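You operate a simulated robot arm through the tools that you are given. There is no shell and no other tool.

You are at the controls of a simulated robot arm. One attempt, no reset.

Task
Press-test the red onion from the three-cup tray and tip it to FIRM or CULL as the dial shows.
Fine: set it in the cradle, swing the press arm over it to test and clear before tipping; SOFT goes to CULL; level the cradle again; leave the other two in their cups.
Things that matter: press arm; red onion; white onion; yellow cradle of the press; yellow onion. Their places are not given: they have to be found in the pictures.

The check looks at the end state, three seconds after you hand in, the way a careful person would. Anything else that was tipped, shoved, dropped, spilled or broken makes it a failure.

Robot
A 7-joint arm with a two-finger gripper, fixed in place. Base frame: the origin is on the floor under the middle of its stand, x ahead of it, y to its left, z up; the work surface is at about z = 0.8. Units: m, degrees, N and s.
With the tool pointing down near the work surface it reaches from about 0.38 to 0.78 m from the base axis. Its first joint turns from -143.0 to 143.0 degrees. Payload 2.45 kg.
The TCP is the grasp point between the finger pads, 0.026 m short of the fingertips. In the tool frame z runs along the fingers and y along their closing line. The gripper opens to 0.096 m; its body begins 0.069 m behind the TCP.
Orientation is that of the tool frame in the base frame, as a unit quaternion [x, y, z, w]. With the fingers straight down and closing along the base's y, the tool's x points along the base's -x, its y along +y and its z along -z.

Tools
- The arm moves only by the tool apply_moves. Its argument "steps" is a list of rows, each an object (a shift or turn left out is 0, a gripper value left out holds the last) with "translation": the shift along the tool's x, y, z in units of 100 mm (1.0 is 100 mm), a list of three; "rotation": the turn, a rotation vector about the tool's x, y, z in units of 180 degrees (1.0 is 180 degrees), a list of three; "claw": the finger opening in cm, from 0 to 9.6. In form: [{"translation": [dx, dy, dz], "rotation": [ax, ay, az], "claw": claw}, ...]. A call has 1 to 20 rows; each row is the pose to reach, as a shift and turn from the pose commanded when the call began, along the tool's axes at that moment. A call with a number of a shift or a turn outside -1 to 1 is refused whole. A row lasts 0.2 s, in which the tool goes at most 0.05 m and 8.6 degrees; a call with a longer step from one row to the next is refused whole, and so is a gripper value outside its range. Where a pose cannot be reached the arm comes as near as it can. A force on the tool above 90 N (or 10 N above the force at the start of the call, whichever is more), or a blocked arm, ends the call early, and 0.2 s more pass. Each finger travels about 0.05 m/s and halts on what it meets, pressing with about 22 N; the grip force reading is that of the motor and also rises with nothing between the fingers. The clock runs only during rows and for 0.2 s after the last one: add rows that repeat a pose to give the fingers time. It gives the time, the measured TCP pose, the force on the tool (base axes), the opening and the grip force at its end, in the units of the frame above (readings bear some noise), with the torque about the TCP (base axes, N m) and any sound that the robot's microphone picked up, and new pictures: "views" is both (left out), scene, wrist or none.
- Cameras (640 x 400 px; columns grow to the right, rows downward): "scene" is fixed at [0.2192, 0.6494, 1.4244]; the picture's right is [-0.88, -0.47, 0.00], its down [-0.18, 0.33, -0.93] and it looks along [0.44, -0.82, -0.37] (base axes); focal length 360 px, centre (320, 200). "wrist" rides on the gripper at [0.082, 0.003, -0.098] in the tool frame; the picture's right is [-0.04, 1.00, 0.00], its down [-0.73, -0.03, -0.68] and it looks along [-0.68, -0.03, 0.73] (tool axes); focal length 256 px, centre (320, 200).
- move_column(by): slides the trunk up (or, below 0, down) by that many m; the arm rides with it, the base frame stays. It gives what a move gives, with no picture.
- locate(camera, pixels): for up to 12 pixels [column, row] of the newest picture of that camera ("zoom" is the newest enlarged one), the place [x, y, z] in the base frame of the surface seen there, good to about 0.002 m. It takes no simulated time.
- close_up(camera, box): a new picture of the part [left, top, right, bottom] of that camera's present view, enlarged. It takes no simulated time.
- close_job(): hands the job in; it is judged then, once.

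Leave the gripper open and the arm clear of the work at the hand-in unless told otherwise.

The tools are called after "Request:" as a command line: name --argument value ..., lists and objects as JSON in quotes. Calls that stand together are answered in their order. apply_moves: Moves the arm, as the interface text tells. Its arguments: {"type":"object","properties":{"steps":{"type":"array"},"views":{"type":"string","enum":["both","scene","wrist","none"]}},"required":["steps"]} The other tools are called the same way: move_column (by) moves the trunk up or down; locate (camera, pixels) gives the place of the surface under pixels of a picture; close_up (camera, box) takes an enlarged picture of a part of a camera's view; close_job () hands the job in.

At the start:

```text
time: 0.0
eef_pos: [0.4848, -0.0845, 1.2106]
tcp_rot: [0.001, 1.0, 0.0, 0.0]
ft_force: [-0.2, 1.0, 0.0]
ft_torque: [-0.02, -0.01, 0.01]
opening: 0.096
gripper_force: 0.1
trunk travel left (down, up): [-0.575, 0.065]
```

scene: 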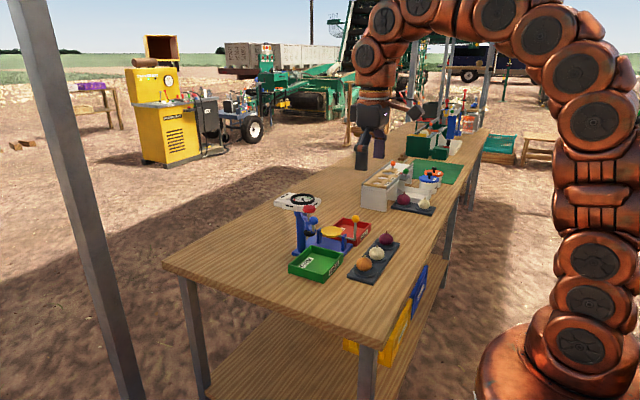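
wrist: 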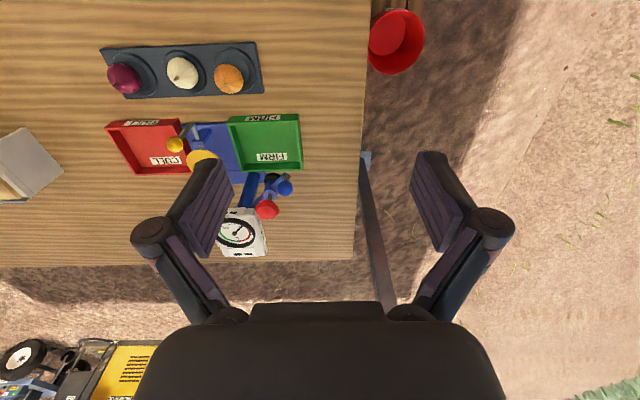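

I can see the press (blue stand, yellow cradle, dial) between a red and a green tray, and a dark three-cup tray with the onions nearby. I'll enlarge both views before moving anything.

Request:
close_up --camera "scene" --box '[260, 180, 420, 290]'

Request:
close_up --camera "wrist" --box '[90, 30, 330, 270]'

Request:
locate --camera "wrist" --pixels '[[125, 78], [182, 72], [229, 78], [202, 160], [175, 145], [267, 210], [285, 187], [240, 232], [160, 150], [265, 145], [225, 150], [200, 130]]'

```text
3.64 times, centred on (340, 235) of scene
```

zoom: 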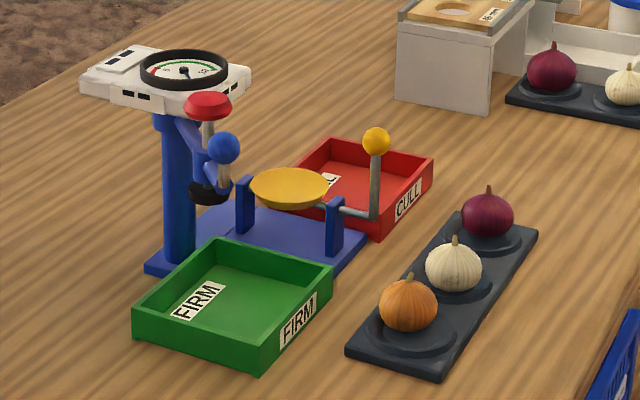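

```text
1.67 times, centred on (210, 150) of wrist
```

zoom: 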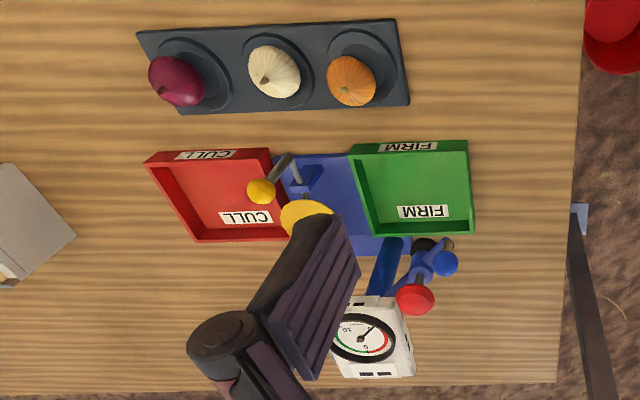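

```text
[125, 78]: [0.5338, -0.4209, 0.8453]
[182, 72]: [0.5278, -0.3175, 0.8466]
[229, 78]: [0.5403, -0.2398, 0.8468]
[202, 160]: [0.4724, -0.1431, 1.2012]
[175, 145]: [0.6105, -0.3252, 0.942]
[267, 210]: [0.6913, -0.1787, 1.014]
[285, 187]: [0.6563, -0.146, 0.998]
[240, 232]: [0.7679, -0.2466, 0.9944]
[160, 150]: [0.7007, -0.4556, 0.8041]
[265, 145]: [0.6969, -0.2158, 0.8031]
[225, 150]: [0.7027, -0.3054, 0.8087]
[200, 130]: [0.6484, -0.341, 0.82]
```

The zoom shows the red onion at the tray's far end. The press arm, with a blue knob and red cap, is swung clear over the green FIRM tray. I'll enlarge the press in the scene view and read off its points.

Request:
close_up --camera "scene" --box '[272, 185, 372, 248]'

```text
6.35 times, centred on (322, 216) of scene
```

zoom: 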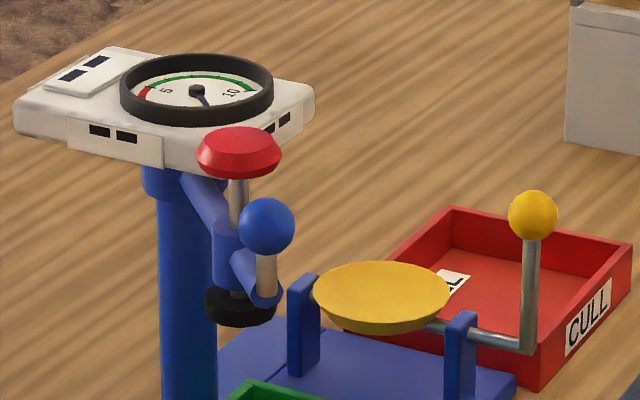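

Request:
locate --camera "zoom" --pixels '[[238, 140], [266, 225], [240, 305], [268, 275], [382, 290], [320, 290], [445, 290], [382, 265], [533, 215], [528, 300], [460, 325], [303, 290]]'

Request:
locate --camera "zoom" --pixels '[[238, 205], [205, 200], [185, 300], [480, 335], [520, 345], [196, 92], [382, 322], [228, 260], [265, 295], [300, 370], [250, 385], [510, 375]]'

```text
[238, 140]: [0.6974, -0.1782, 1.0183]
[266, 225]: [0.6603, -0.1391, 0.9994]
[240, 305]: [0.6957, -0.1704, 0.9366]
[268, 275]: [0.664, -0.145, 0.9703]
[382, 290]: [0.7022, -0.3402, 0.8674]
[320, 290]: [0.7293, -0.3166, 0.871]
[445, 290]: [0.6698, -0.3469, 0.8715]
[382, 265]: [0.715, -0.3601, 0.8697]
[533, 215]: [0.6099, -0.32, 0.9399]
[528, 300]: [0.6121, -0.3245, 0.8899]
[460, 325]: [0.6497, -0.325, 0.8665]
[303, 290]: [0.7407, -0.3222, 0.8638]
```

```text
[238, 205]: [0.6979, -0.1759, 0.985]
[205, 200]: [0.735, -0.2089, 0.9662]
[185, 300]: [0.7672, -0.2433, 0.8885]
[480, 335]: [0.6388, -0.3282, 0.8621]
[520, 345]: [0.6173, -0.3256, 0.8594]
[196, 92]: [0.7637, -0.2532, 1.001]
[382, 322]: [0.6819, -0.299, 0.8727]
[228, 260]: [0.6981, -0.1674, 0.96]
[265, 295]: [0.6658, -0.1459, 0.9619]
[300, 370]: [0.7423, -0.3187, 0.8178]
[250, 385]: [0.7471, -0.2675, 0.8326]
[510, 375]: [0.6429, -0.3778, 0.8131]
```

The cradle dish centre is near (0.695, -0.33, 0.87). Its lever ball is near (0.612, -0.327, 0.94), the press arm's blue knob near (0.66, -0.142, 1.0), and the press column near (0.77, -0.255). Next I'll move the gripper toward and above the red onion, around (0.535, -0.42), for a better look. It stays well above everything.

Request:
apply_moves --steps '[{"translation": [0, -0.25, 0.15]}, {"translation": [0, -0.5, 0.3]}, {"translation": [0, -0.75, 0.45]}, {"translation": [0, -1.0, 0.6]}]' --views "none"

Request:
apply_moves --steps '[{"translation": [0, -0.25, 0.15]}, {"translation": [0, -0.5, 0.3]}, {"translation": [0, -0.75, 0.45]}, {"translation": [0, -1.0, 0.6]}]'

```text
time: 1.0
eef_pos: [0.487, -0.1838, 1.1488]
tcp_rot: [-0.001, 1.0, -0.001, 0.001]
ft_force: [-0.6, 0.5, 0.5]
ft_torque: [-0.03, -0.02, 0.01]
opening: 0.096
gripper_force: 0.1
trunk travel left (down, up): [-0.575, 0.065]
```

```text
time: 2.0
eef_pos: [0.4867, -0.284, 1.0889]
tcp_rot: [0.0, 1.0, 0.001, -0.001]
ft_force: [0.0, 0.6, 0.1]
ft_torque: [-0.01, 0.04, -0.01]
opening: 0.0959
gripper_force: 0.1
trunk travel left (down, up): [-0.575, 0.065]
```

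scene: 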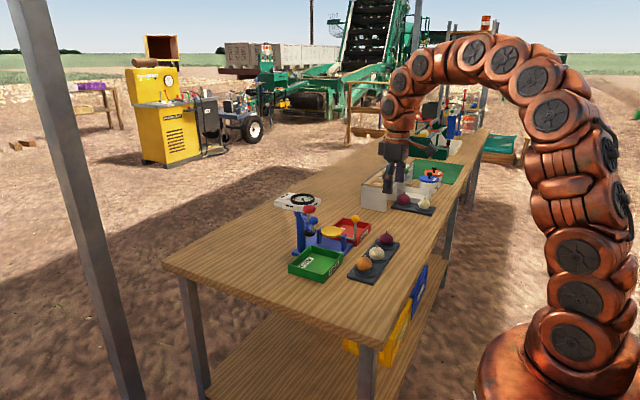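
wrist: 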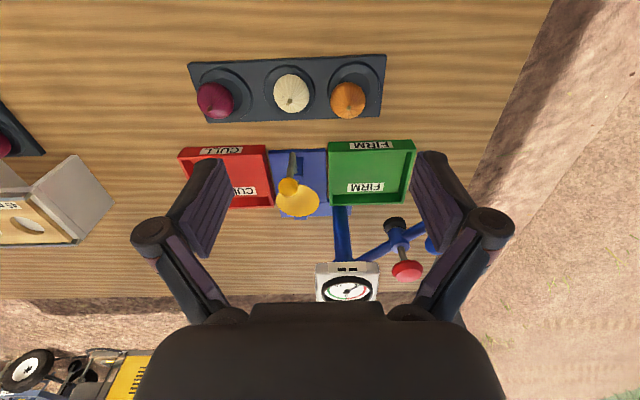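

The press and tray are now clear in the wrist view, with the red onion at (215, 98), the cradle at (298, 200) and the dial at (347, 290). I'll enlarge the onion tray and the press.

Request:
close_up --camera "wrist" --box '[180, 40, 400, 178]'

Request:
locate --camera "zoom" --pixels '[[105, 170], [75, 170], [130, 170], [100, 145], [100, 200], [60, 185], [160, 150], [130, 130], [320, 150], [485, 170], [50, 100], [240, 100]]'

Request:
close_up --camera "wrist" --box '[240, 140, 460, 310]'

```text
2.90 times, centred on (290, 109) of wrist
```

zoom: 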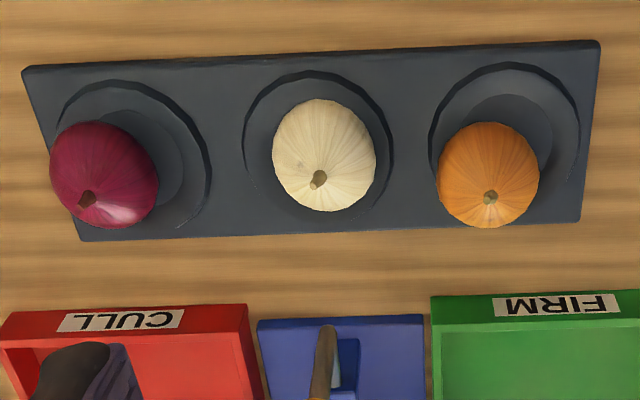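

```text
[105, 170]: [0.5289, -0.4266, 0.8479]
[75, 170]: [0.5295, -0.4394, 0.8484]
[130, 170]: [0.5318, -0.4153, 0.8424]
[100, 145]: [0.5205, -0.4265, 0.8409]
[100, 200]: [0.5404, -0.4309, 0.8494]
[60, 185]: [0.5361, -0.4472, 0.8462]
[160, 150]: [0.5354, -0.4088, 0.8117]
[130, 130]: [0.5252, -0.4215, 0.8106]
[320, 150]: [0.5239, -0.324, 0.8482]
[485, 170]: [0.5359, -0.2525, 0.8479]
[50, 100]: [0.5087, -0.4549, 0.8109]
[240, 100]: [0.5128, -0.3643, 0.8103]
```

```text
2.35 times, centred on (350, 225) of wrist
```

zoom: 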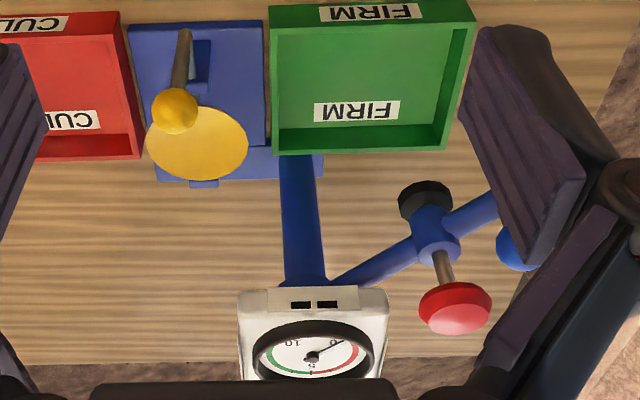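

The dial needle sits at 0, with red on the low side and green on the high side. The red onion's centre is near (0.54, -0.432, 0.828) and it's about 0.05 wide. Next I'll check the gripper's bulk and the dial head's edges so I can plan clearances.

Request:
locate --camera "zoom" --pixels '[[245, 292], [385, 292], [250, 370], [315, 345], [300, 270], [370, 265], [197, 140], [150, 140], [247, 140], [198, 178], [190, 50], [175, 110]]'

Request:
close_up --camera "scene" --box '[340, 110, 460, 230]'

Request:
close_up --camera "scene" --box '[272, 185, 332, 223]'

Request:
locate --camera "zoom" --pixels '[[30, 175], [330, 200], [500, 170], [140, 75], [100, 170], [310, 105], [480, 105], [255, 60], [250, 185], [210, 240], [110, 130], [220, 130]]'

```text
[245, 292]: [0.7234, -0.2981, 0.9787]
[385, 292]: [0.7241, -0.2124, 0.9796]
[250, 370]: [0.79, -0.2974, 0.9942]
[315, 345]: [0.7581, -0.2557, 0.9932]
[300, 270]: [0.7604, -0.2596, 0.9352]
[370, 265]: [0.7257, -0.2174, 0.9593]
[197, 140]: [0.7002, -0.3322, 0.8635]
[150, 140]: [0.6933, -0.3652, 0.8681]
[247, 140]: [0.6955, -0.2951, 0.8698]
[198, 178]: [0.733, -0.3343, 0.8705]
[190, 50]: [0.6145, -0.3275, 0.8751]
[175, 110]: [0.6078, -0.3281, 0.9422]
```

```text
3.33 times, centred on (400, 170) of scene
```

zoom: 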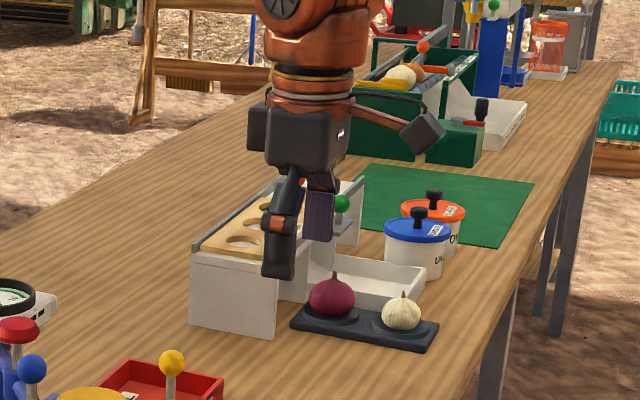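

```text
10.53 times, centred on (302, 204) of scene
```

zoom: 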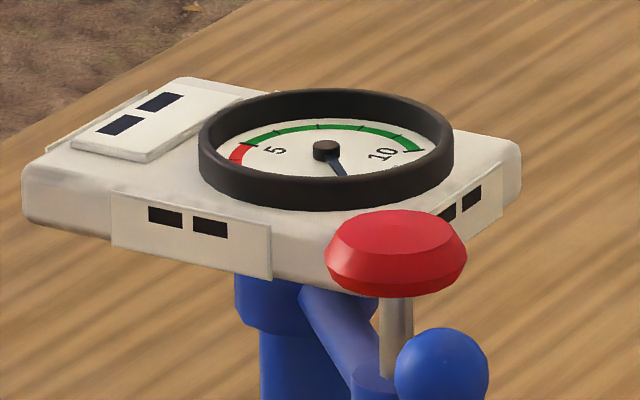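

```text
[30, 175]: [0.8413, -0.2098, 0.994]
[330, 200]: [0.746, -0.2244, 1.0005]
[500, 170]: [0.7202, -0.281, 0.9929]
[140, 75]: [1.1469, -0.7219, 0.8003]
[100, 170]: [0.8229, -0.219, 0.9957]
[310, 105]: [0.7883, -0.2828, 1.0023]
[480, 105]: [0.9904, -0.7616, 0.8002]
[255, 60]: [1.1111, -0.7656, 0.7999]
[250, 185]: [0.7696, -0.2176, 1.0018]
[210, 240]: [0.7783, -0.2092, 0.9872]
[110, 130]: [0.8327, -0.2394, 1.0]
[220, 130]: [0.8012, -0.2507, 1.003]
```

The dial head spans about x 0.718–0.845 and y -0.30 to -0.21, with its underside near z 0.972, so it sits close to the cradle. To clear it, I'll carry the onion with the gripper turned 45° and leaned about 15° away from the head. First comes the 45° turn as I move toward the red onion.

Request:
apply_moves --steps '[{"translation": [-0.07, -0.167, 0.1], "rotation": [0, 0, -0.0417]}, {"translation": [-0.14, -0.333, 0.2], "rotation": [0, 0, -0.0833]}, {"translation": [-0.21, -0.5, 0.3], "rotation": [0, 0, -0.125]}, {"translation": [-0.28, -0.667, 0.4], "rotation": [0, 0, -0.1667]}, {"translation": [-0.35, -0.833, 0.5], "rotation": [0, 0, -0.2083]}, {"translation": [-0.42, -1.0, 0.6], "rotation": [0, 0, -0.25]}]'

```text
time: 3.4
eef_pos: [0.527, -0.3841, 1.0288]
tcp_rot: [-0.383, 0.924, -0.001, 0.0]
ft_force: [-0.1, 0.4, 0.3]
ft_torque: [-0.03, -0.01, -0.01]
opening: 0.096
gripper_force: 0.0
trunk travel left (down, up): [-0.575, 0.065]
```

scene: 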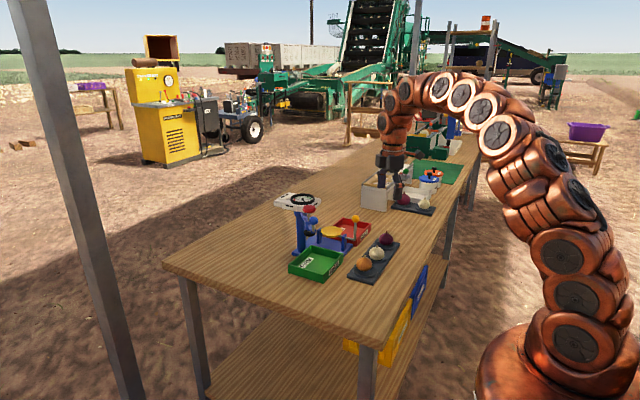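
wrist: 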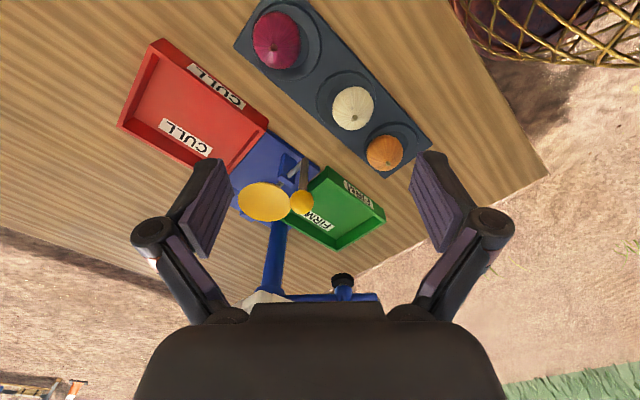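

The tool heading is now 45°. The red onion shows at (276, 40) in the wrist view, so I'll enlarge and measure it.

Request:
close_up --camera "wrist" --box '[225, 0, 385, 100]'

Request:
locate --camera "zoom" --pixels '[[200, 150], [205, 205], [125, 160], [285, 170], [210, 55], [320, 130], [340, 180], [290, 240], [350, 250], [300, 100], [120, 200], [400, 300]]'

```text
4.00 times, centred on (305, 50) of wrist
```

zoom: 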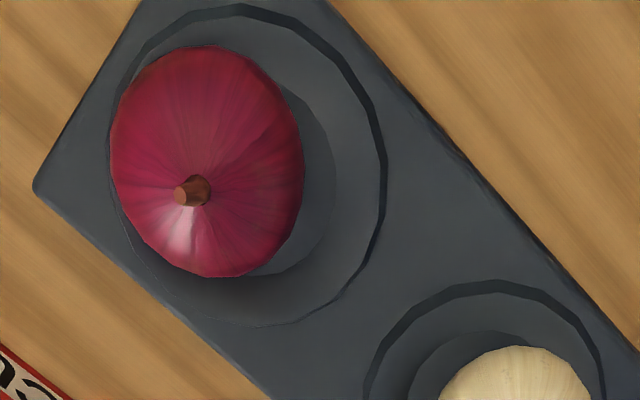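

```text
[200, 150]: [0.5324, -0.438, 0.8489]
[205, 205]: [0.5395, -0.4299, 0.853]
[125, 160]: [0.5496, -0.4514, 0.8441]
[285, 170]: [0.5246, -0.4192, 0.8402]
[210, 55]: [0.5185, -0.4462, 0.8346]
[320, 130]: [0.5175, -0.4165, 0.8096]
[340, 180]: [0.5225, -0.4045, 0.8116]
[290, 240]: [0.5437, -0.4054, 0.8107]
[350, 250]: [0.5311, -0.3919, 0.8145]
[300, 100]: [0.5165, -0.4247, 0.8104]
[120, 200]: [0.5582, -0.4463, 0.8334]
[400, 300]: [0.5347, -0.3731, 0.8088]
```

I put the onion centre at about (0.539, -0.434, 0.828) with a radius near 0.026, and the cup lip at about z 0.8145. I'll move above it to (0.536, -0.437, 0.93), add the 15° lean and set the opening to 8 cm.

Request:
apply_moves --steps '[{"translation": [0.078, -0.11, 0.248], "rotation": [0, -0.0208, 0], "claw": 8.0}, {"translation": [0.155, -0.219, 0.495], "rotation": [0, -0.0417, 0], "claw": 8.0}, {"translation": [0.233, -0.329, 0.743], "rotation": [0, -0.0625, 0], "claw": 8.0}, {"translation": [0.311, -0.438, 0.99], "rotation": [0, -0.0833, 0], "claw": 8.0}, {"translation": [0.311, -0.438, 0.99], "rotation": [0, -0.0833, 0], "claw": 8.0}]'

Request:
close_up --camera "scene" --box '[330, 140, 450, 260]'

```text
time: 4.6
eef_pos: [0.5372, -0.4375, 0.93]
tcp_rot: [-0.379, 0.916, 0.05, 0.122]
ft_force: [-0.6, 0.3, 0.6]
ft_torque: [0.01, -0.03, -0.03]
opening: 0.0798
gripper_force: 0.0
trunk travel left (down, up): [-0.575, 0.065]
```

scene: 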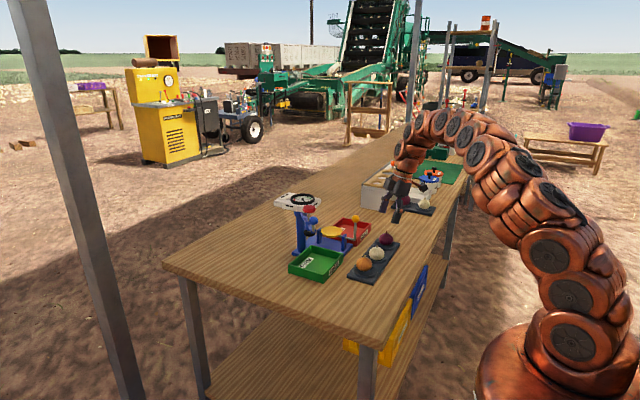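
wrist: 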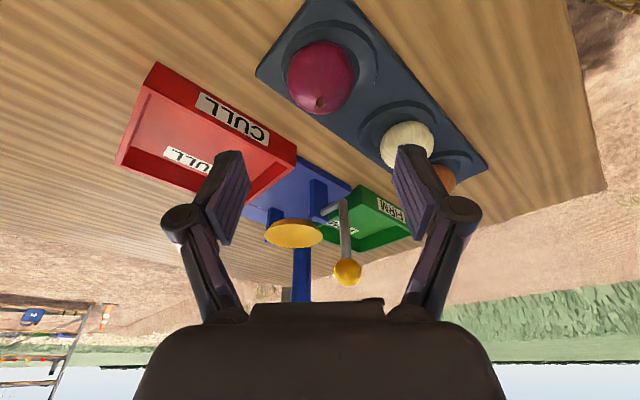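

```text
3.33 times, centred on (390, 200) of scene
```

zoom: 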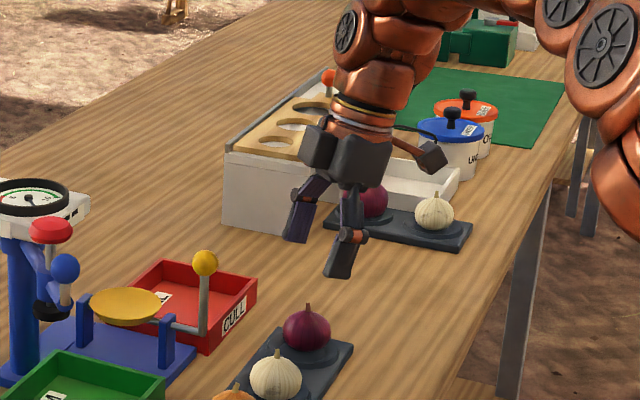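

The lean came out as intended, and the red onion is centred between the fingers in the wrist view at (320, 75). Before going down I'll check that the nearby second tray and the lidded tubs are clear of the camera housing.

Request:
locate --camera "zoom" --pixels '[[375, 205], [435, 212], [345, 222], [465, 235], [240, 200], [440, 180], [455, 150], [310, 330], [305, 355], [432, 157], [345, 270], [295, 235]]'

Request:
locate --camera "wrist" --pixels '[[320, 75], [295, 75], [350, 75], [320, 45], [320, 102], [320, 120]]'

```text
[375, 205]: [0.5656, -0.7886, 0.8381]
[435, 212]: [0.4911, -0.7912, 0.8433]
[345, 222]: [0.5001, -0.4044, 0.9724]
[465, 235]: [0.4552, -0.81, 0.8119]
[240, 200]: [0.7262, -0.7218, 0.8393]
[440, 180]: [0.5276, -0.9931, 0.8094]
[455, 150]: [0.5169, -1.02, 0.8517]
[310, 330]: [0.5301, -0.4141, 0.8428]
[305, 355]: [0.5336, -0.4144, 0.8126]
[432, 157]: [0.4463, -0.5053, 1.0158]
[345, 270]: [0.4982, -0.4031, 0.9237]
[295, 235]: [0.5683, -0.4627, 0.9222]
```

```text
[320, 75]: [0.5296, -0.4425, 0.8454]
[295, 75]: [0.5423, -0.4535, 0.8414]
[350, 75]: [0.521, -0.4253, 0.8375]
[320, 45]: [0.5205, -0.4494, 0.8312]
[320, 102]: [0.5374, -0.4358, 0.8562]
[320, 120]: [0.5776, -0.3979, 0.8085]
```

The second tray is at y ≈ -0.79, well clear, and the gripper is centred on the onion to about a millimetre. I'll go straight down to TCP z 0.845, which leaves the fingertips just above the cup lip, with the fingers still open.

Request:
apply_moves --steps '[{"translation": [0.046, 0.001, 0.164], "claw": 8.0}, {"translation": [0.092, 0.002, 0.327], "claw": 8.0}, {"translation": [0.138, 0.003, 0.491], "claw": 8.0}, {"translation": [0.184, 0.003, 0.654], "claw": 8.0}, {"translation": [0.207, 0.003, 0.736], "claw": 8.0}, {"translation": [0.23, 0.003, 0.818], "claw": 8.0}]'

Request:
close_up --camera "scene" --box '[340, 200, 420, 280]'

```text
time: 6.0
eef_pos: [0.5343, -0.4373, 0.8456]
tcp_rot: [-0.378, 0.916, 0.05, 0.122]
ft_force: [0.4, -0.2, 0.8]
ft_torque: [0.02, 0.0, 0.01]
opening: 0.0798
gripper_force: 0.1
trunk travel left (down, up): [-0.575, 0.065]
```

scene: 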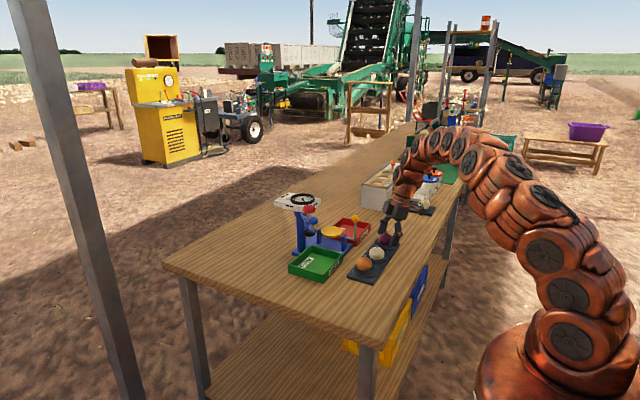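
wrist: 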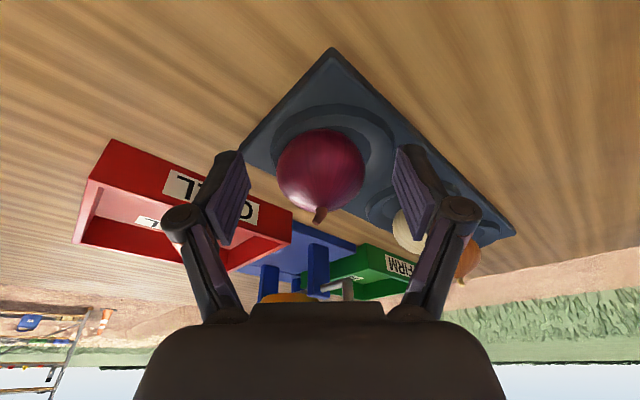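

```text
5.00 times, centred on (380, 240) of scene
```

zoom: 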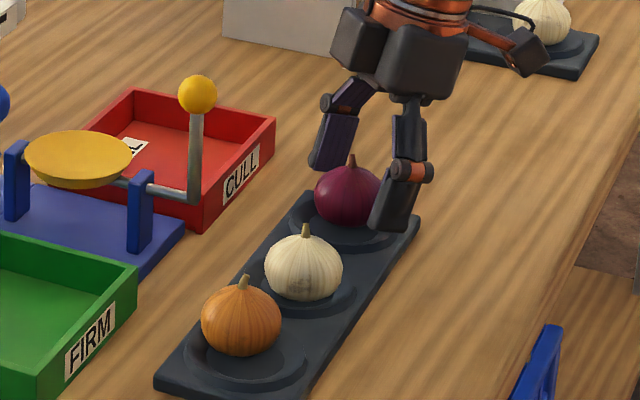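

The fingers straddle the red onion cleanly, the force reading is near zero, and the white onion is untouched. I'll close gently in stages to find contact.

Request:
apply_moves --steps '[{"claw": 6.5}, {"claw": 5.5}, {"claw": 5.0}, {"claw": 4.6}, {"claw": 4.6}]' --views "wrist"

```text
time: 7.2
eef_pos: [0.5341, -0.439, 0.8463]
tcp_rot: [-0.379, 0.916, 0.05, 0.121]
ft_force: [-0.2, 0.0, 2.7]
ft_torque: [0.03, -0.04, 0.01]
opening: 0.0492
gripper_force: 22.3
trunk travel left (down, up): [-0.575, 0.065]
```

wrist: 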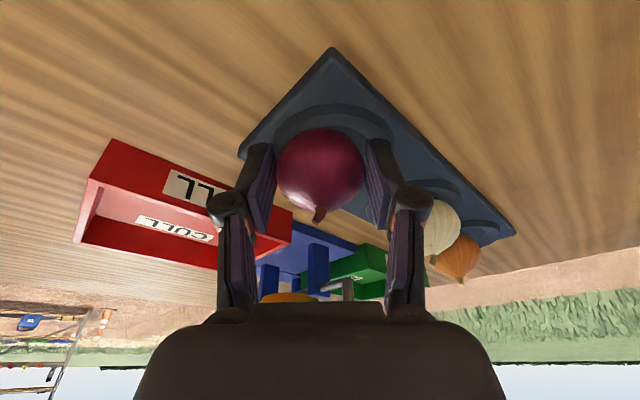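

The grip holds at 49 mm and 22 N. I'll lift 4 cm straight up and check that the onion comes along securely.

Request:
apply_moves --steps '[{"translation": [-0.026, 0, -0.097], "claw": 4.5}, {"translation": [-0.052, 0, -0.193], "claw": 4.5}, {"translation": [-0.078, 0, -0.29], "claw": 4.5}, {"translation": [-0.104, 0, -0.386], "claw": 4.5}]'

Request:
close_up --camera "scene" --box '[340, 190, 420, 280]'

```text
time: 8.2
eef_pos: [0.5348, -0.4372, 0.8849]
tcp_rot: [-0.379, 0.916, 0.051, 0.12]
ft_force: [-0.2, -0.6, -0.2]
ft_torque: [-0.02, -0.03, 0.0]
opening: 0.0453
gripper_force: 0.0
trunk travel left (down, up): [-0.575, 0.065]
```

scene: 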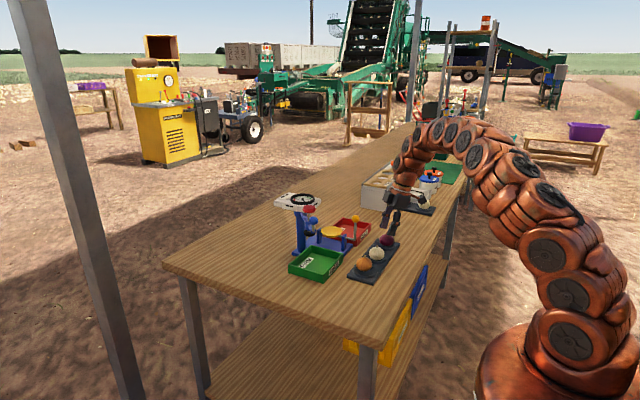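
wrist: 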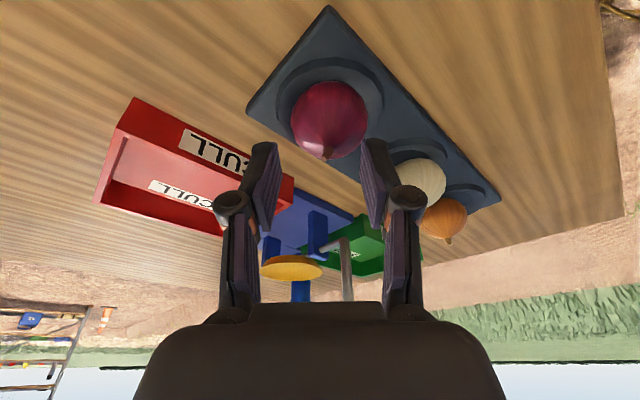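

```text
4.44 times, centred on (380, 235) of scene
```

zoom: 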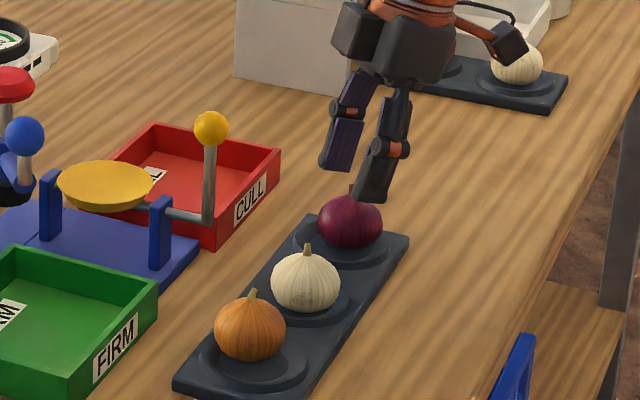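

The onion slipped out and is still sitting in its cup. The pads only caught it near their lower far corner. I'll measure its position again from both cameras before a second, lower and better-centred grasp.

Request:
locate --camera "zoom" --pixels '[[351, 220], [325, 222], [378, 222], [351, 205], [351, 240], [340, 235], [365, 235], [320, 215], [350, 192], [305, 250], [395, 245], [350, 262]]'

Request:
close_up --camera "wrist" --box '[230, 40, 430, 240]'

Request:
locate --camera "wrist" --pixels '[[328, 120], [300, 120], [357, 120], [328, 90], [328, 150], [310, 100], [346, 100], [310, 140], [346, 140], [328, 135], [293, 115], [364, 115]]'

```text
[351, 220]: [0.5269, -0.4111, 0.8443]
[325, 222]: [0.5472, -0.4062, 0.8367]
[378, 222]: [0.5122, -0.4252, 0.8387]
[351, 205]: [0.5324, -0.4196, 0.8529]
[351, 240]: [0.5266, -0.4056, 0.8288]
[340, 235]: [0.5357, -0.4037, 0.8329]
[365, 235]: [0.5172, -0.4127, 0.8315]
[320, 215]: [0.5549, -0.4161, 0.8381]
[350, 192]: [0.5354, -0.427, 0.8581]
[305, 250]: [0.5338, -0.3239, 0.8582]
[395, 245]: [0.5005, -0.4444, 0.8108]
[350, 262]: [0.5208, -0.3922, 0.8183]
```

```text
2.00 times, centred on (330, 140) of wrist
```

zoom: 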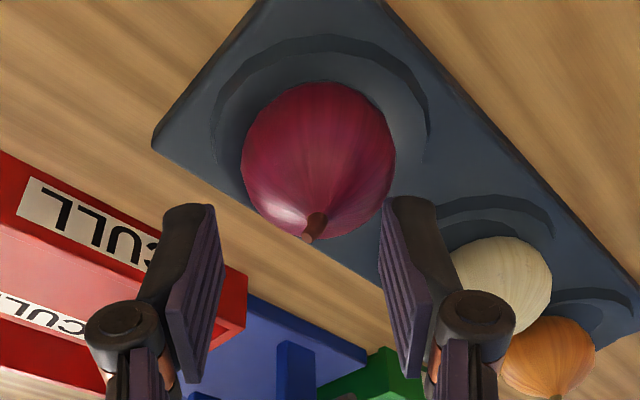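

```text
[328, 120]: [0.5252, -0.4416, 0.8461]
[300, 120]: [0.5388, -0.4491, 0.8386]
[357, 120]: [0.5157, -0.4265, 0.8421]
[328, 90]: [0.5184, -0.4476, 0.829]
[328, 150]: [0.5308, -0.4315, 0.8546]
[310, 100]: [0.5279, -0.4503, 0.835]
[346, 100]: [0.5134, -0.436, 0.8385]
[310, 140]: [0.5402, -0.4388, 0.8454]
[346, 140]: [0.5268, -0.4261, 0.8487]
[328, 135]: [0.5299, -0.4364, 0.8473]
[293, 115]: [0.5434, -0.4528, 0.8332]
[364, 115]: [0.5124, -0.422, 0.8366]
```

Fitting points from both views puts the onion centre at about (0.535, -0.428, 0.8275) with a radius near 0.025. My earlier grasp was too high and about 6 mm off. I'll open, shift over it, and go down to TCP z 0.8415.

Request:
apply_moves --steps '[{"translation": [0, 0, 0], "claw": 8.0}, {"translation": [0, 0, 0], "claw": 8.0}, {"translation": [-0.034, 0.057, 0.009], "claw": 8.0}, {"translation": [0.0, 0.057, 0.14], "claw": 8.0}, {"translation": [0.04, 0.057, 0.28], "claw": 8.0}, {"translation": [0.06, 0.057, 0.36], "claw": 8.0}, {"translation": [0.078, 0.057, 0.428], "claw": 8.0}, {"translation": [0.078, 0.057, 0.428], "claw": 8.0}]'

Request:
close_up --camera "wrist" --box '[220, 80, 420, 280]'

Request:
close_up --camera "scene" --box '[350, 200, 410, 260]'

```text
time: 10.0
eef_pos: [0.5341, -0.4296, 0.8421]
tcp_rot: [-0.379, 0.916, 0.05, 0.12]
ft_force: [0.2, -0.3, 0.4]
ft_torque: [0.0, -0.04, -0.02]
opening: 0.0801
gripper_force: 0.0
trunk travel left (down, up): [-0.575, 0.065]
```

scene: 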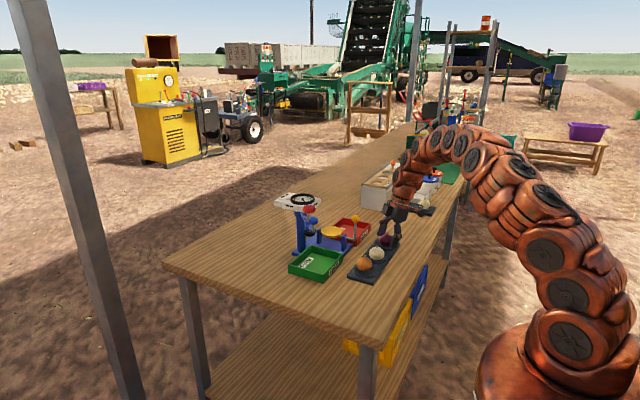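
wrist: 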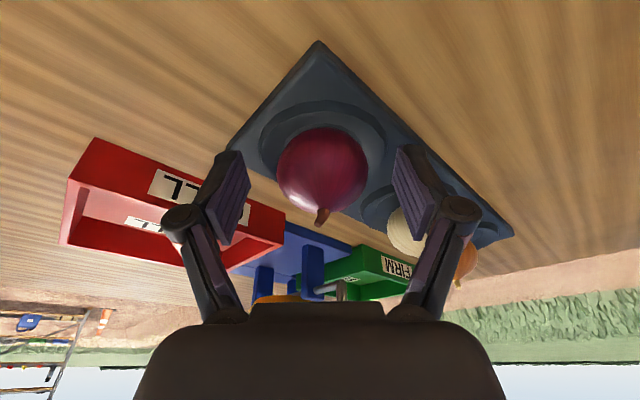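

```text
2.00 times, centred on (320, 180) of wrist
```

zoom: 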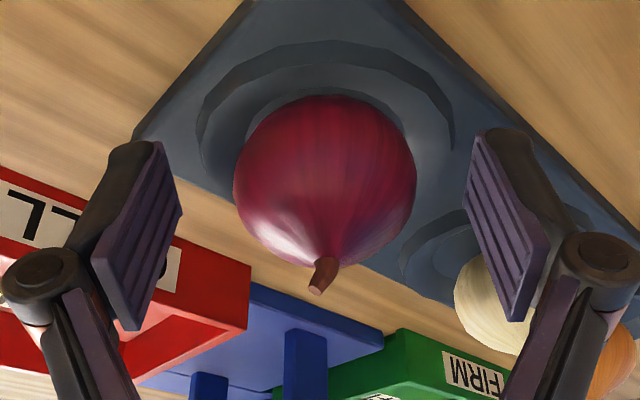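

```text
6.67 times, centred on (380, 230) of scene
```

zoom: 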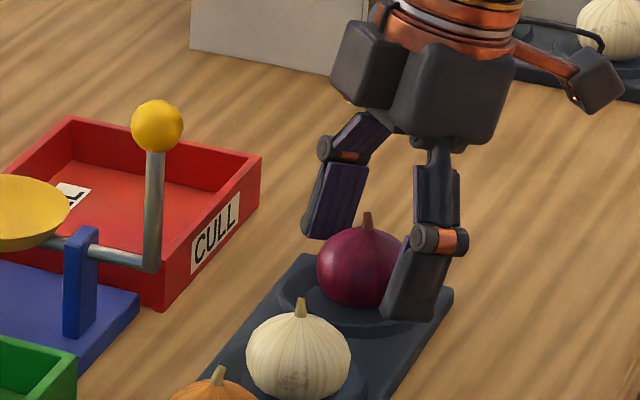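

The onion is now centred in the fingers, about 16 mm below the TCP and 2 mm or less off sideways. I'll close on it.

Request:
apply_moves --steps '[{"claw": 6.5}, {"claw": 5.5}, {"claw": 5.0}, {"claw": 4.5}, {"claw": 4.5}, {"claw": 4.5}]' --views "wrist"

Request:
close_up --camera "scene" --box '[350, 200, 410, 260]'

```text
time: 11.4
eef_pos: [0.5336, -0.4298, 0.8436]
tcp_rot: [-0.379, 0.916, 0.049, 0.121]
ft_force: [-7.5, 2.5, 26.5]
ft_torque: [0.28, 0.45, 0.03]
opening: 0.049
gripper_force: 21.5
trunk travel left (down, up): [-0.575, 0.065]
```

wrist: 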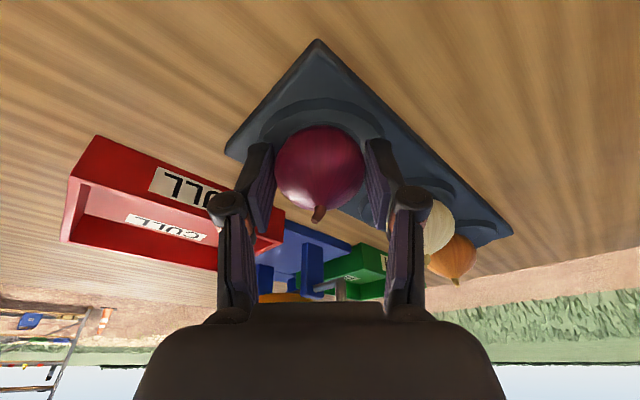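

```text
6.67 times, centred on (380, 230) of scene
```

zoom: 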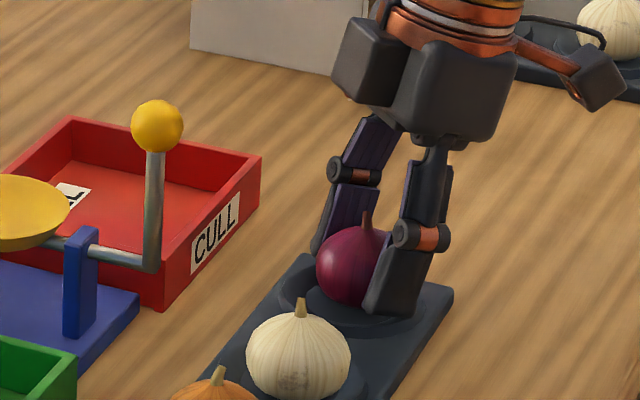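

The grip is at 49 mm, but the lower fingertips are pressing on the cup lip with about 26 N. I'll lift slowly by 2 cm, which unloads that, and see whether the onion follows.

Request:
apply_moves --steps '[{"translation": [-0.005, 0, -0.019], "claw": 4.3}, {"translation": [-0.01, 0, -0.039], "claw": 4.3}, {"translation": [-0.021, 0, -0.077], "claw": 4.3}, {"translation": [-0.036, 0, -0.135], "claw": 4.3}, {"translation": [-0.052, 0, -0.193], "claw": 4.3}]' --views "wrist"

Request:
close_up --camera "scene" --box '[350, 190, 410, 260]'

```text
time: 12.6
eef_pos: [0.5332, -0.4302, 0.8612]
tcp_rot: [-0.379, 0.916, 0.051, 0.12]
ft_force: [0.4, 0.1, -0.6]
ft_torque: [-0.02, 0.02, 0.01]
opening: 0.0485
gripper_force: 21.9
trunk travel left (down, up): [-0.575, 0.065]
```

wrist: 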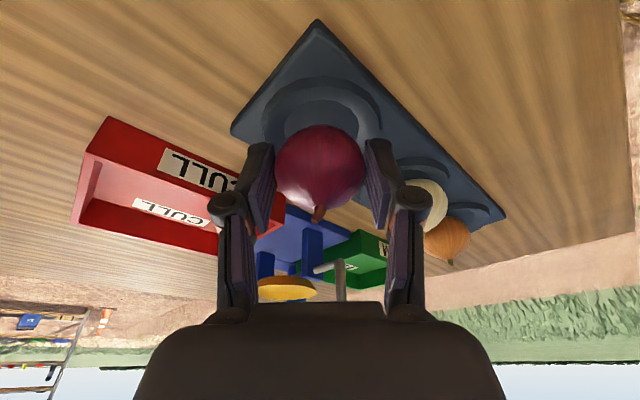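

```text
5.71 times, centred on (380, 225) of scene
```

zoom: 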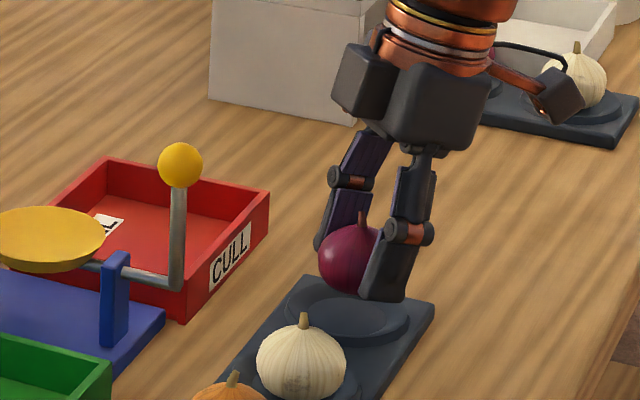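

The onion is held and lifted at 48.5 mm and 22 N. I'll raise it about 9 cm smoothly and check the grip before carrying it over.

Request:
apply_moves --steps '[{"translation": [-0.026, 0, -0.097]}, {"translation": [-0.065, 0, -0.242]}, {"translation": [-0.115, 0, -0.43]}, {"translation": [-0.165, 0, -0.62]}, {"translation": [-0.21, 0, -0.78]}, {"translation": [-0.233, 0, -0.869]}]' --views "wrist"

```text
time: 14.0
eef_pos: [0.5347, -0.4295, 0.9523]
tcp_rot: [-0.379, 0.916, 0.05, 0.12]
ft_force: [0.3, -1.1, -1.5]
ft_torque: [0.0, 0.02, -0.01]
opening: 0.0486
gripper_force: 22.6
trunk travel left (down, up): [-0.575, 0.065]
```

wrist: 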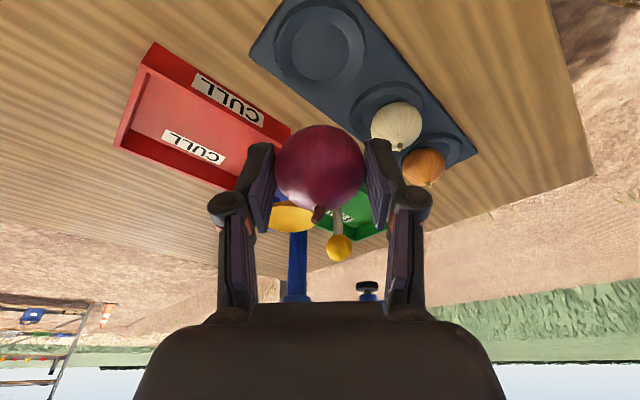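

The grip is steady. I'll carry the onion up and over toward the cradle with its bottom above the lever ball, using two calls.

Request:
apply_moves --steps '[{"translation": [-0.08, -0.015, -0.06]}, {"translation": [-0.22, -0.04, -0.16]}, {"translation": [-0.38, -0.075, -0.27]}, {"translation": [-0.54, -0.11, -0.38]}, {"translation": [-0.7, -0.14, -0.48]}, {"translation": [-0.81, -0.16, -0.55]}, {"translation": [-0.858, -0.17, -0.577]}]' --views "none"

Request:
apply_moves --steps '[{"translation": [-0.08, -0.02, 0.021]}, {"translation": [-0.22, -0.055, 0.059]}, {"translation": [-0.4, -0.1, 0.108]}, {"translation": [-0.58, -0.147, 0.156]}, {"translation": [-0.76, -0.193, 0.204]}, {"translation": [-0.9, -0.228, 0.242]}, {"translation": [-0.98, -0.248, 0.264]}]'

Request:
close_up --camera "scene" --box '[270, 150, 400, 270]'

```text
time: 15.6
eef_pos: [0.5932, -0.3951, 1.0298]
tcp_rot: [-0.379, 0.916, 0.051, 0.12]
ft_force: [0.2, -0.2, -0.5]
ft_torque: [-0.01, 0.01, -0.03]
opening: 0.0483
gripper_force: 22.5
trunk travel left (down, up): [-0.575, 0.065]
```

```text
time: 17.2
eef_pos: [0.6842, -0.34, 1.0284]
tcp_rot: [-0.379, 0.916, 0.05, 0.12]
ft_force: [-0.4, 1.0, -0.2]
ft_torque: [-0.02, -0.02, -0.01]
opening: 0.0487
gripper_force: 21.8
trunk travel left (down, up): [-0.575, 0.065]
```

scene: 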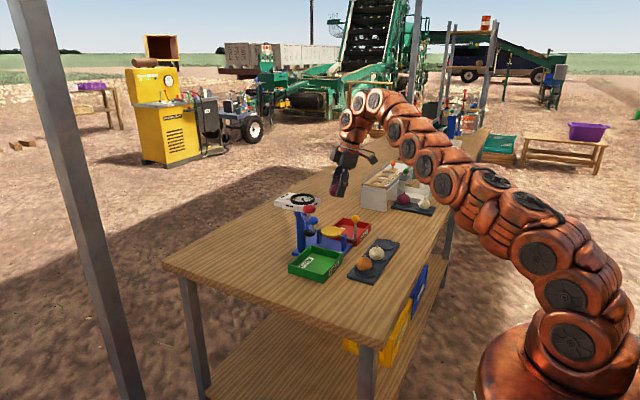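
wrist: 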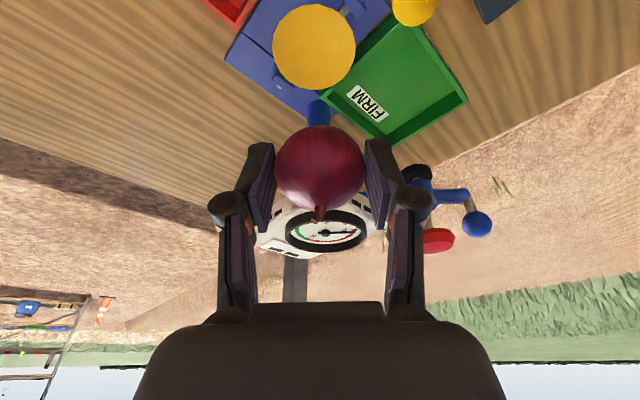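

```text
3.33 times, centred on (335, 210) of scene
```

zoom: 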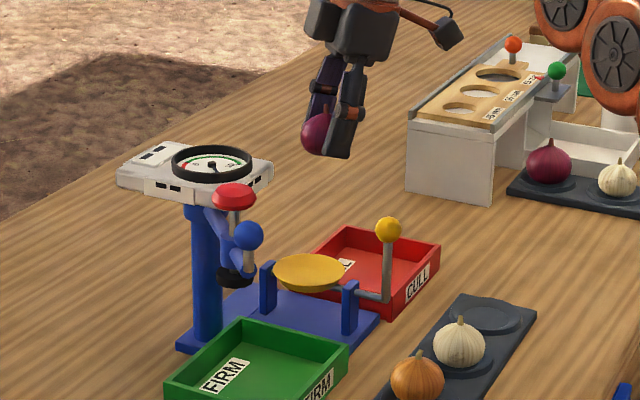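

The onion is at (0.684, -0.340), almost above the cradle. Now I'll measure the dish precisely from the wrist view, where the yellow disc shows at (313, 47).

Request:
locate --camera "wrist" --pixels '[[313, 47], [275, 47], [352, 47], [313, 8], [313, 84], [400, 10], [265, 60], [320, 110], [420, 8], [300, 30], [330, 60], [290, 60]]'

Request:
close_up --camera "wrist" --box '[220, 0, 480, 160]'

```text
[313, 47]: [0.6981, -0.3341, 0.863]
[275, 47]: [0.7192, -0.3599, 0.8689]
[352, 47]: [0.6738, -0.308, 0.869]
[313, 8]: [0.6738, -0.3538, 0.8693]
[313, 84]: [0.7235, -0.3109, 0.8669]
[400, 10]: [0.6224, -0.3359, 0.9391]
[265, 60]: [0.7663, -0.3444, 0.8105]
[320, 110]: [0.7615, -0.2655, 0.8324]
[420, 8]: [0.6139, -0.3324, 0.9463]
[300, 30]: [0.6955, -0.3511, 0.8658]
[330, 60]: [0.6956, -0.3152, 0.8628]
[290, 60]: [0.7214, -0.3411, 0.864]
```

```text
2.46 times, centred on (350, 80) of wrist
```

zoom: 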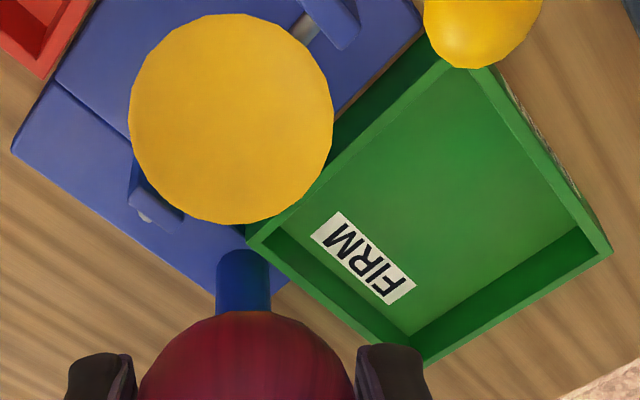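

The dish centre is about (0.697, -0.332), with its bottom at z 0.863 and rim at 0.869. I'll line up and come down 9 cm, then check clearance to the dial head.

Request:
apply_moves --steps '[{"translation": [-0.056, -0.034, 0.015]}, {"translation": [-0.02, -0.034, 0.15]}, {"translation": [0.03, -0.034, 0.34]}, {"translation": [0.08, -0.034, 0.53]}, {"translation": [0.13, -0.034, 0.71]}, {"translation": [0.165, -0.034, 0.84]}, {"translation": [0.177, -0.034, 0.884]}]'

Request:
close_up --camera "scene" --box '[270, 150, 390, 260]'

```text
time: 18.8
eef_pos: [0.6902, -0.3398, 0.9395]
tcp_rot: [-0.379, 0.916, 0.049, 0.121]
ft_force: [0.9, 0.1, -1.4]
ft_torque: [0.03, -0.01, 0.01]
opening: 0.0486
gripper_force: 21.7
trunk travel left (down, up): [-0.575, 0.065]
```

scene: 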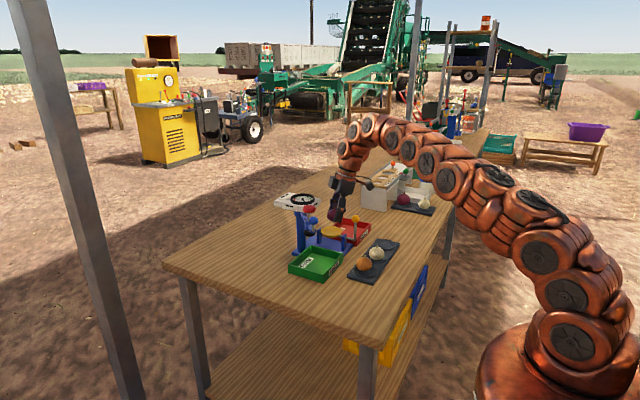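
wrist: 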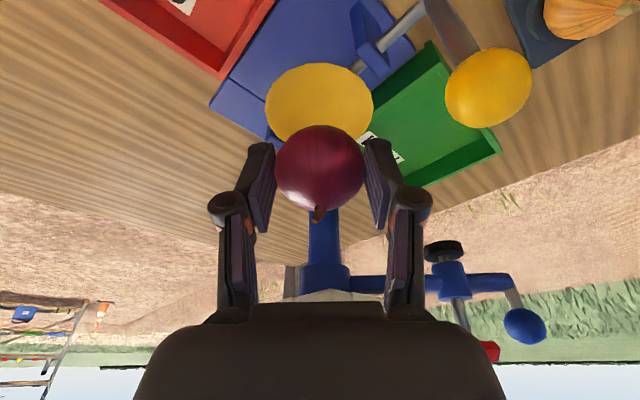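

```text
3.64 times, centred on (330, 205) of scene
```

zoom: 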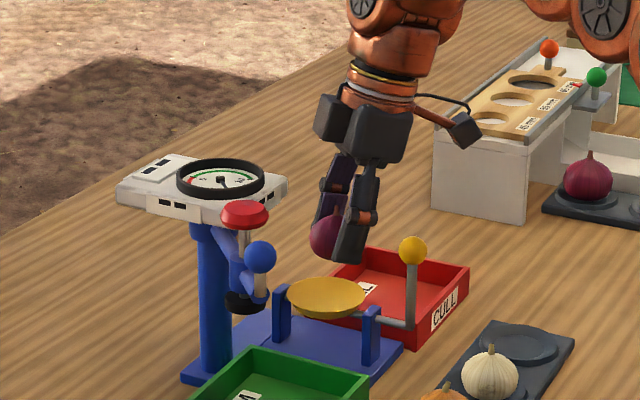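

The gripper is clear of the head and the onion hangs over the dish. I'll lower another 3 cm slowly until it's near contact.

Request:
apply_moves --steps '[{"translation": [0.015, 0.007, 0.08]}, {"translation": [0.035, 0.007, 0.16]}, {"translation": [0.05, 0.007, 0.23]}, {"translation": [0.064, 0.007, 0.294]}, {"translation": [0.064, 0.007, 0.294]}]'

Request:
close_up --camera "scene" --box '[290, 170, 370, 250]'

Request:
close_up --camera "wrist" --box '[220, 60, 480, 260]'

```text
time: 20.0
eef_pos: [0.69, -0.338, 0.9101]
tcp_rot: [-0.378, 0.916, 0.05, 0.12]
ft_force: [0.1, -0.1, -0.4]
ft_torque: [0.01, -0.02, 0.03]
opening: 0.0483
gripper_force: 22.1
trunk travel left (down, up): [-0.575, 0.065]
```

scene: 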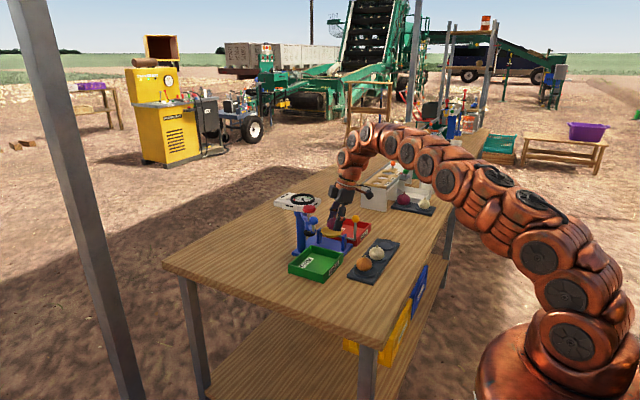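
wrist: 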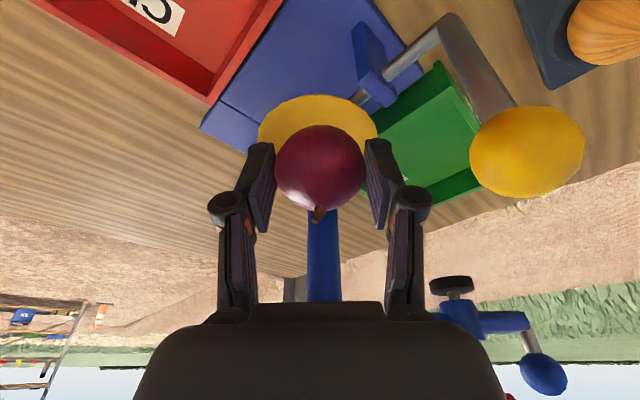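

```text
5.00 times, centred on (330, 210) of scene
```

zoom: 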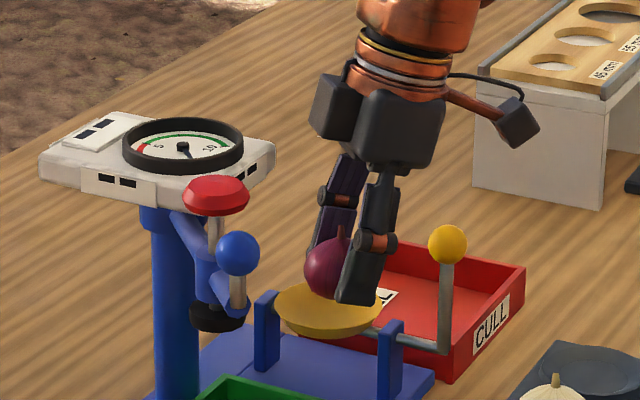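

```text
2.00 times, centred on (350, 160) of wrist
```

zoom: 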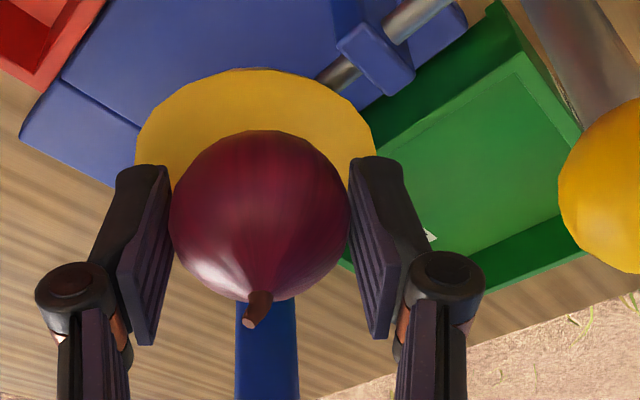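

The onion is over the dish centre with about 4 mm left to go. I'll lower in tiny steps and watch the force for contact.

Request:
apply_moves --steps '[{"translation": [0.003, 0, 0.01]}, {"translation": [0.006, 0, 0.02]}, {"translation": [0.009, 0, 0.03]}, {"translation": [0.01, 0, 0.039]}, {"translation": [0.01, 0, 0.039]}]' --views "none"

```text
time: 21.2
eef_pos: [0.6914, -0.3377, 0.9056]
tcp_rot: [-0.378, 0.916, 0.05, 0.121]
ft_force: [-0.3, 0.1, -0.6]
ft_torque: [-0.01, 0.02, 0.0]
opening: 0.0486
gripper_force: 22.0
trunk travel left (down, up): [-0.575, 0.065]
```

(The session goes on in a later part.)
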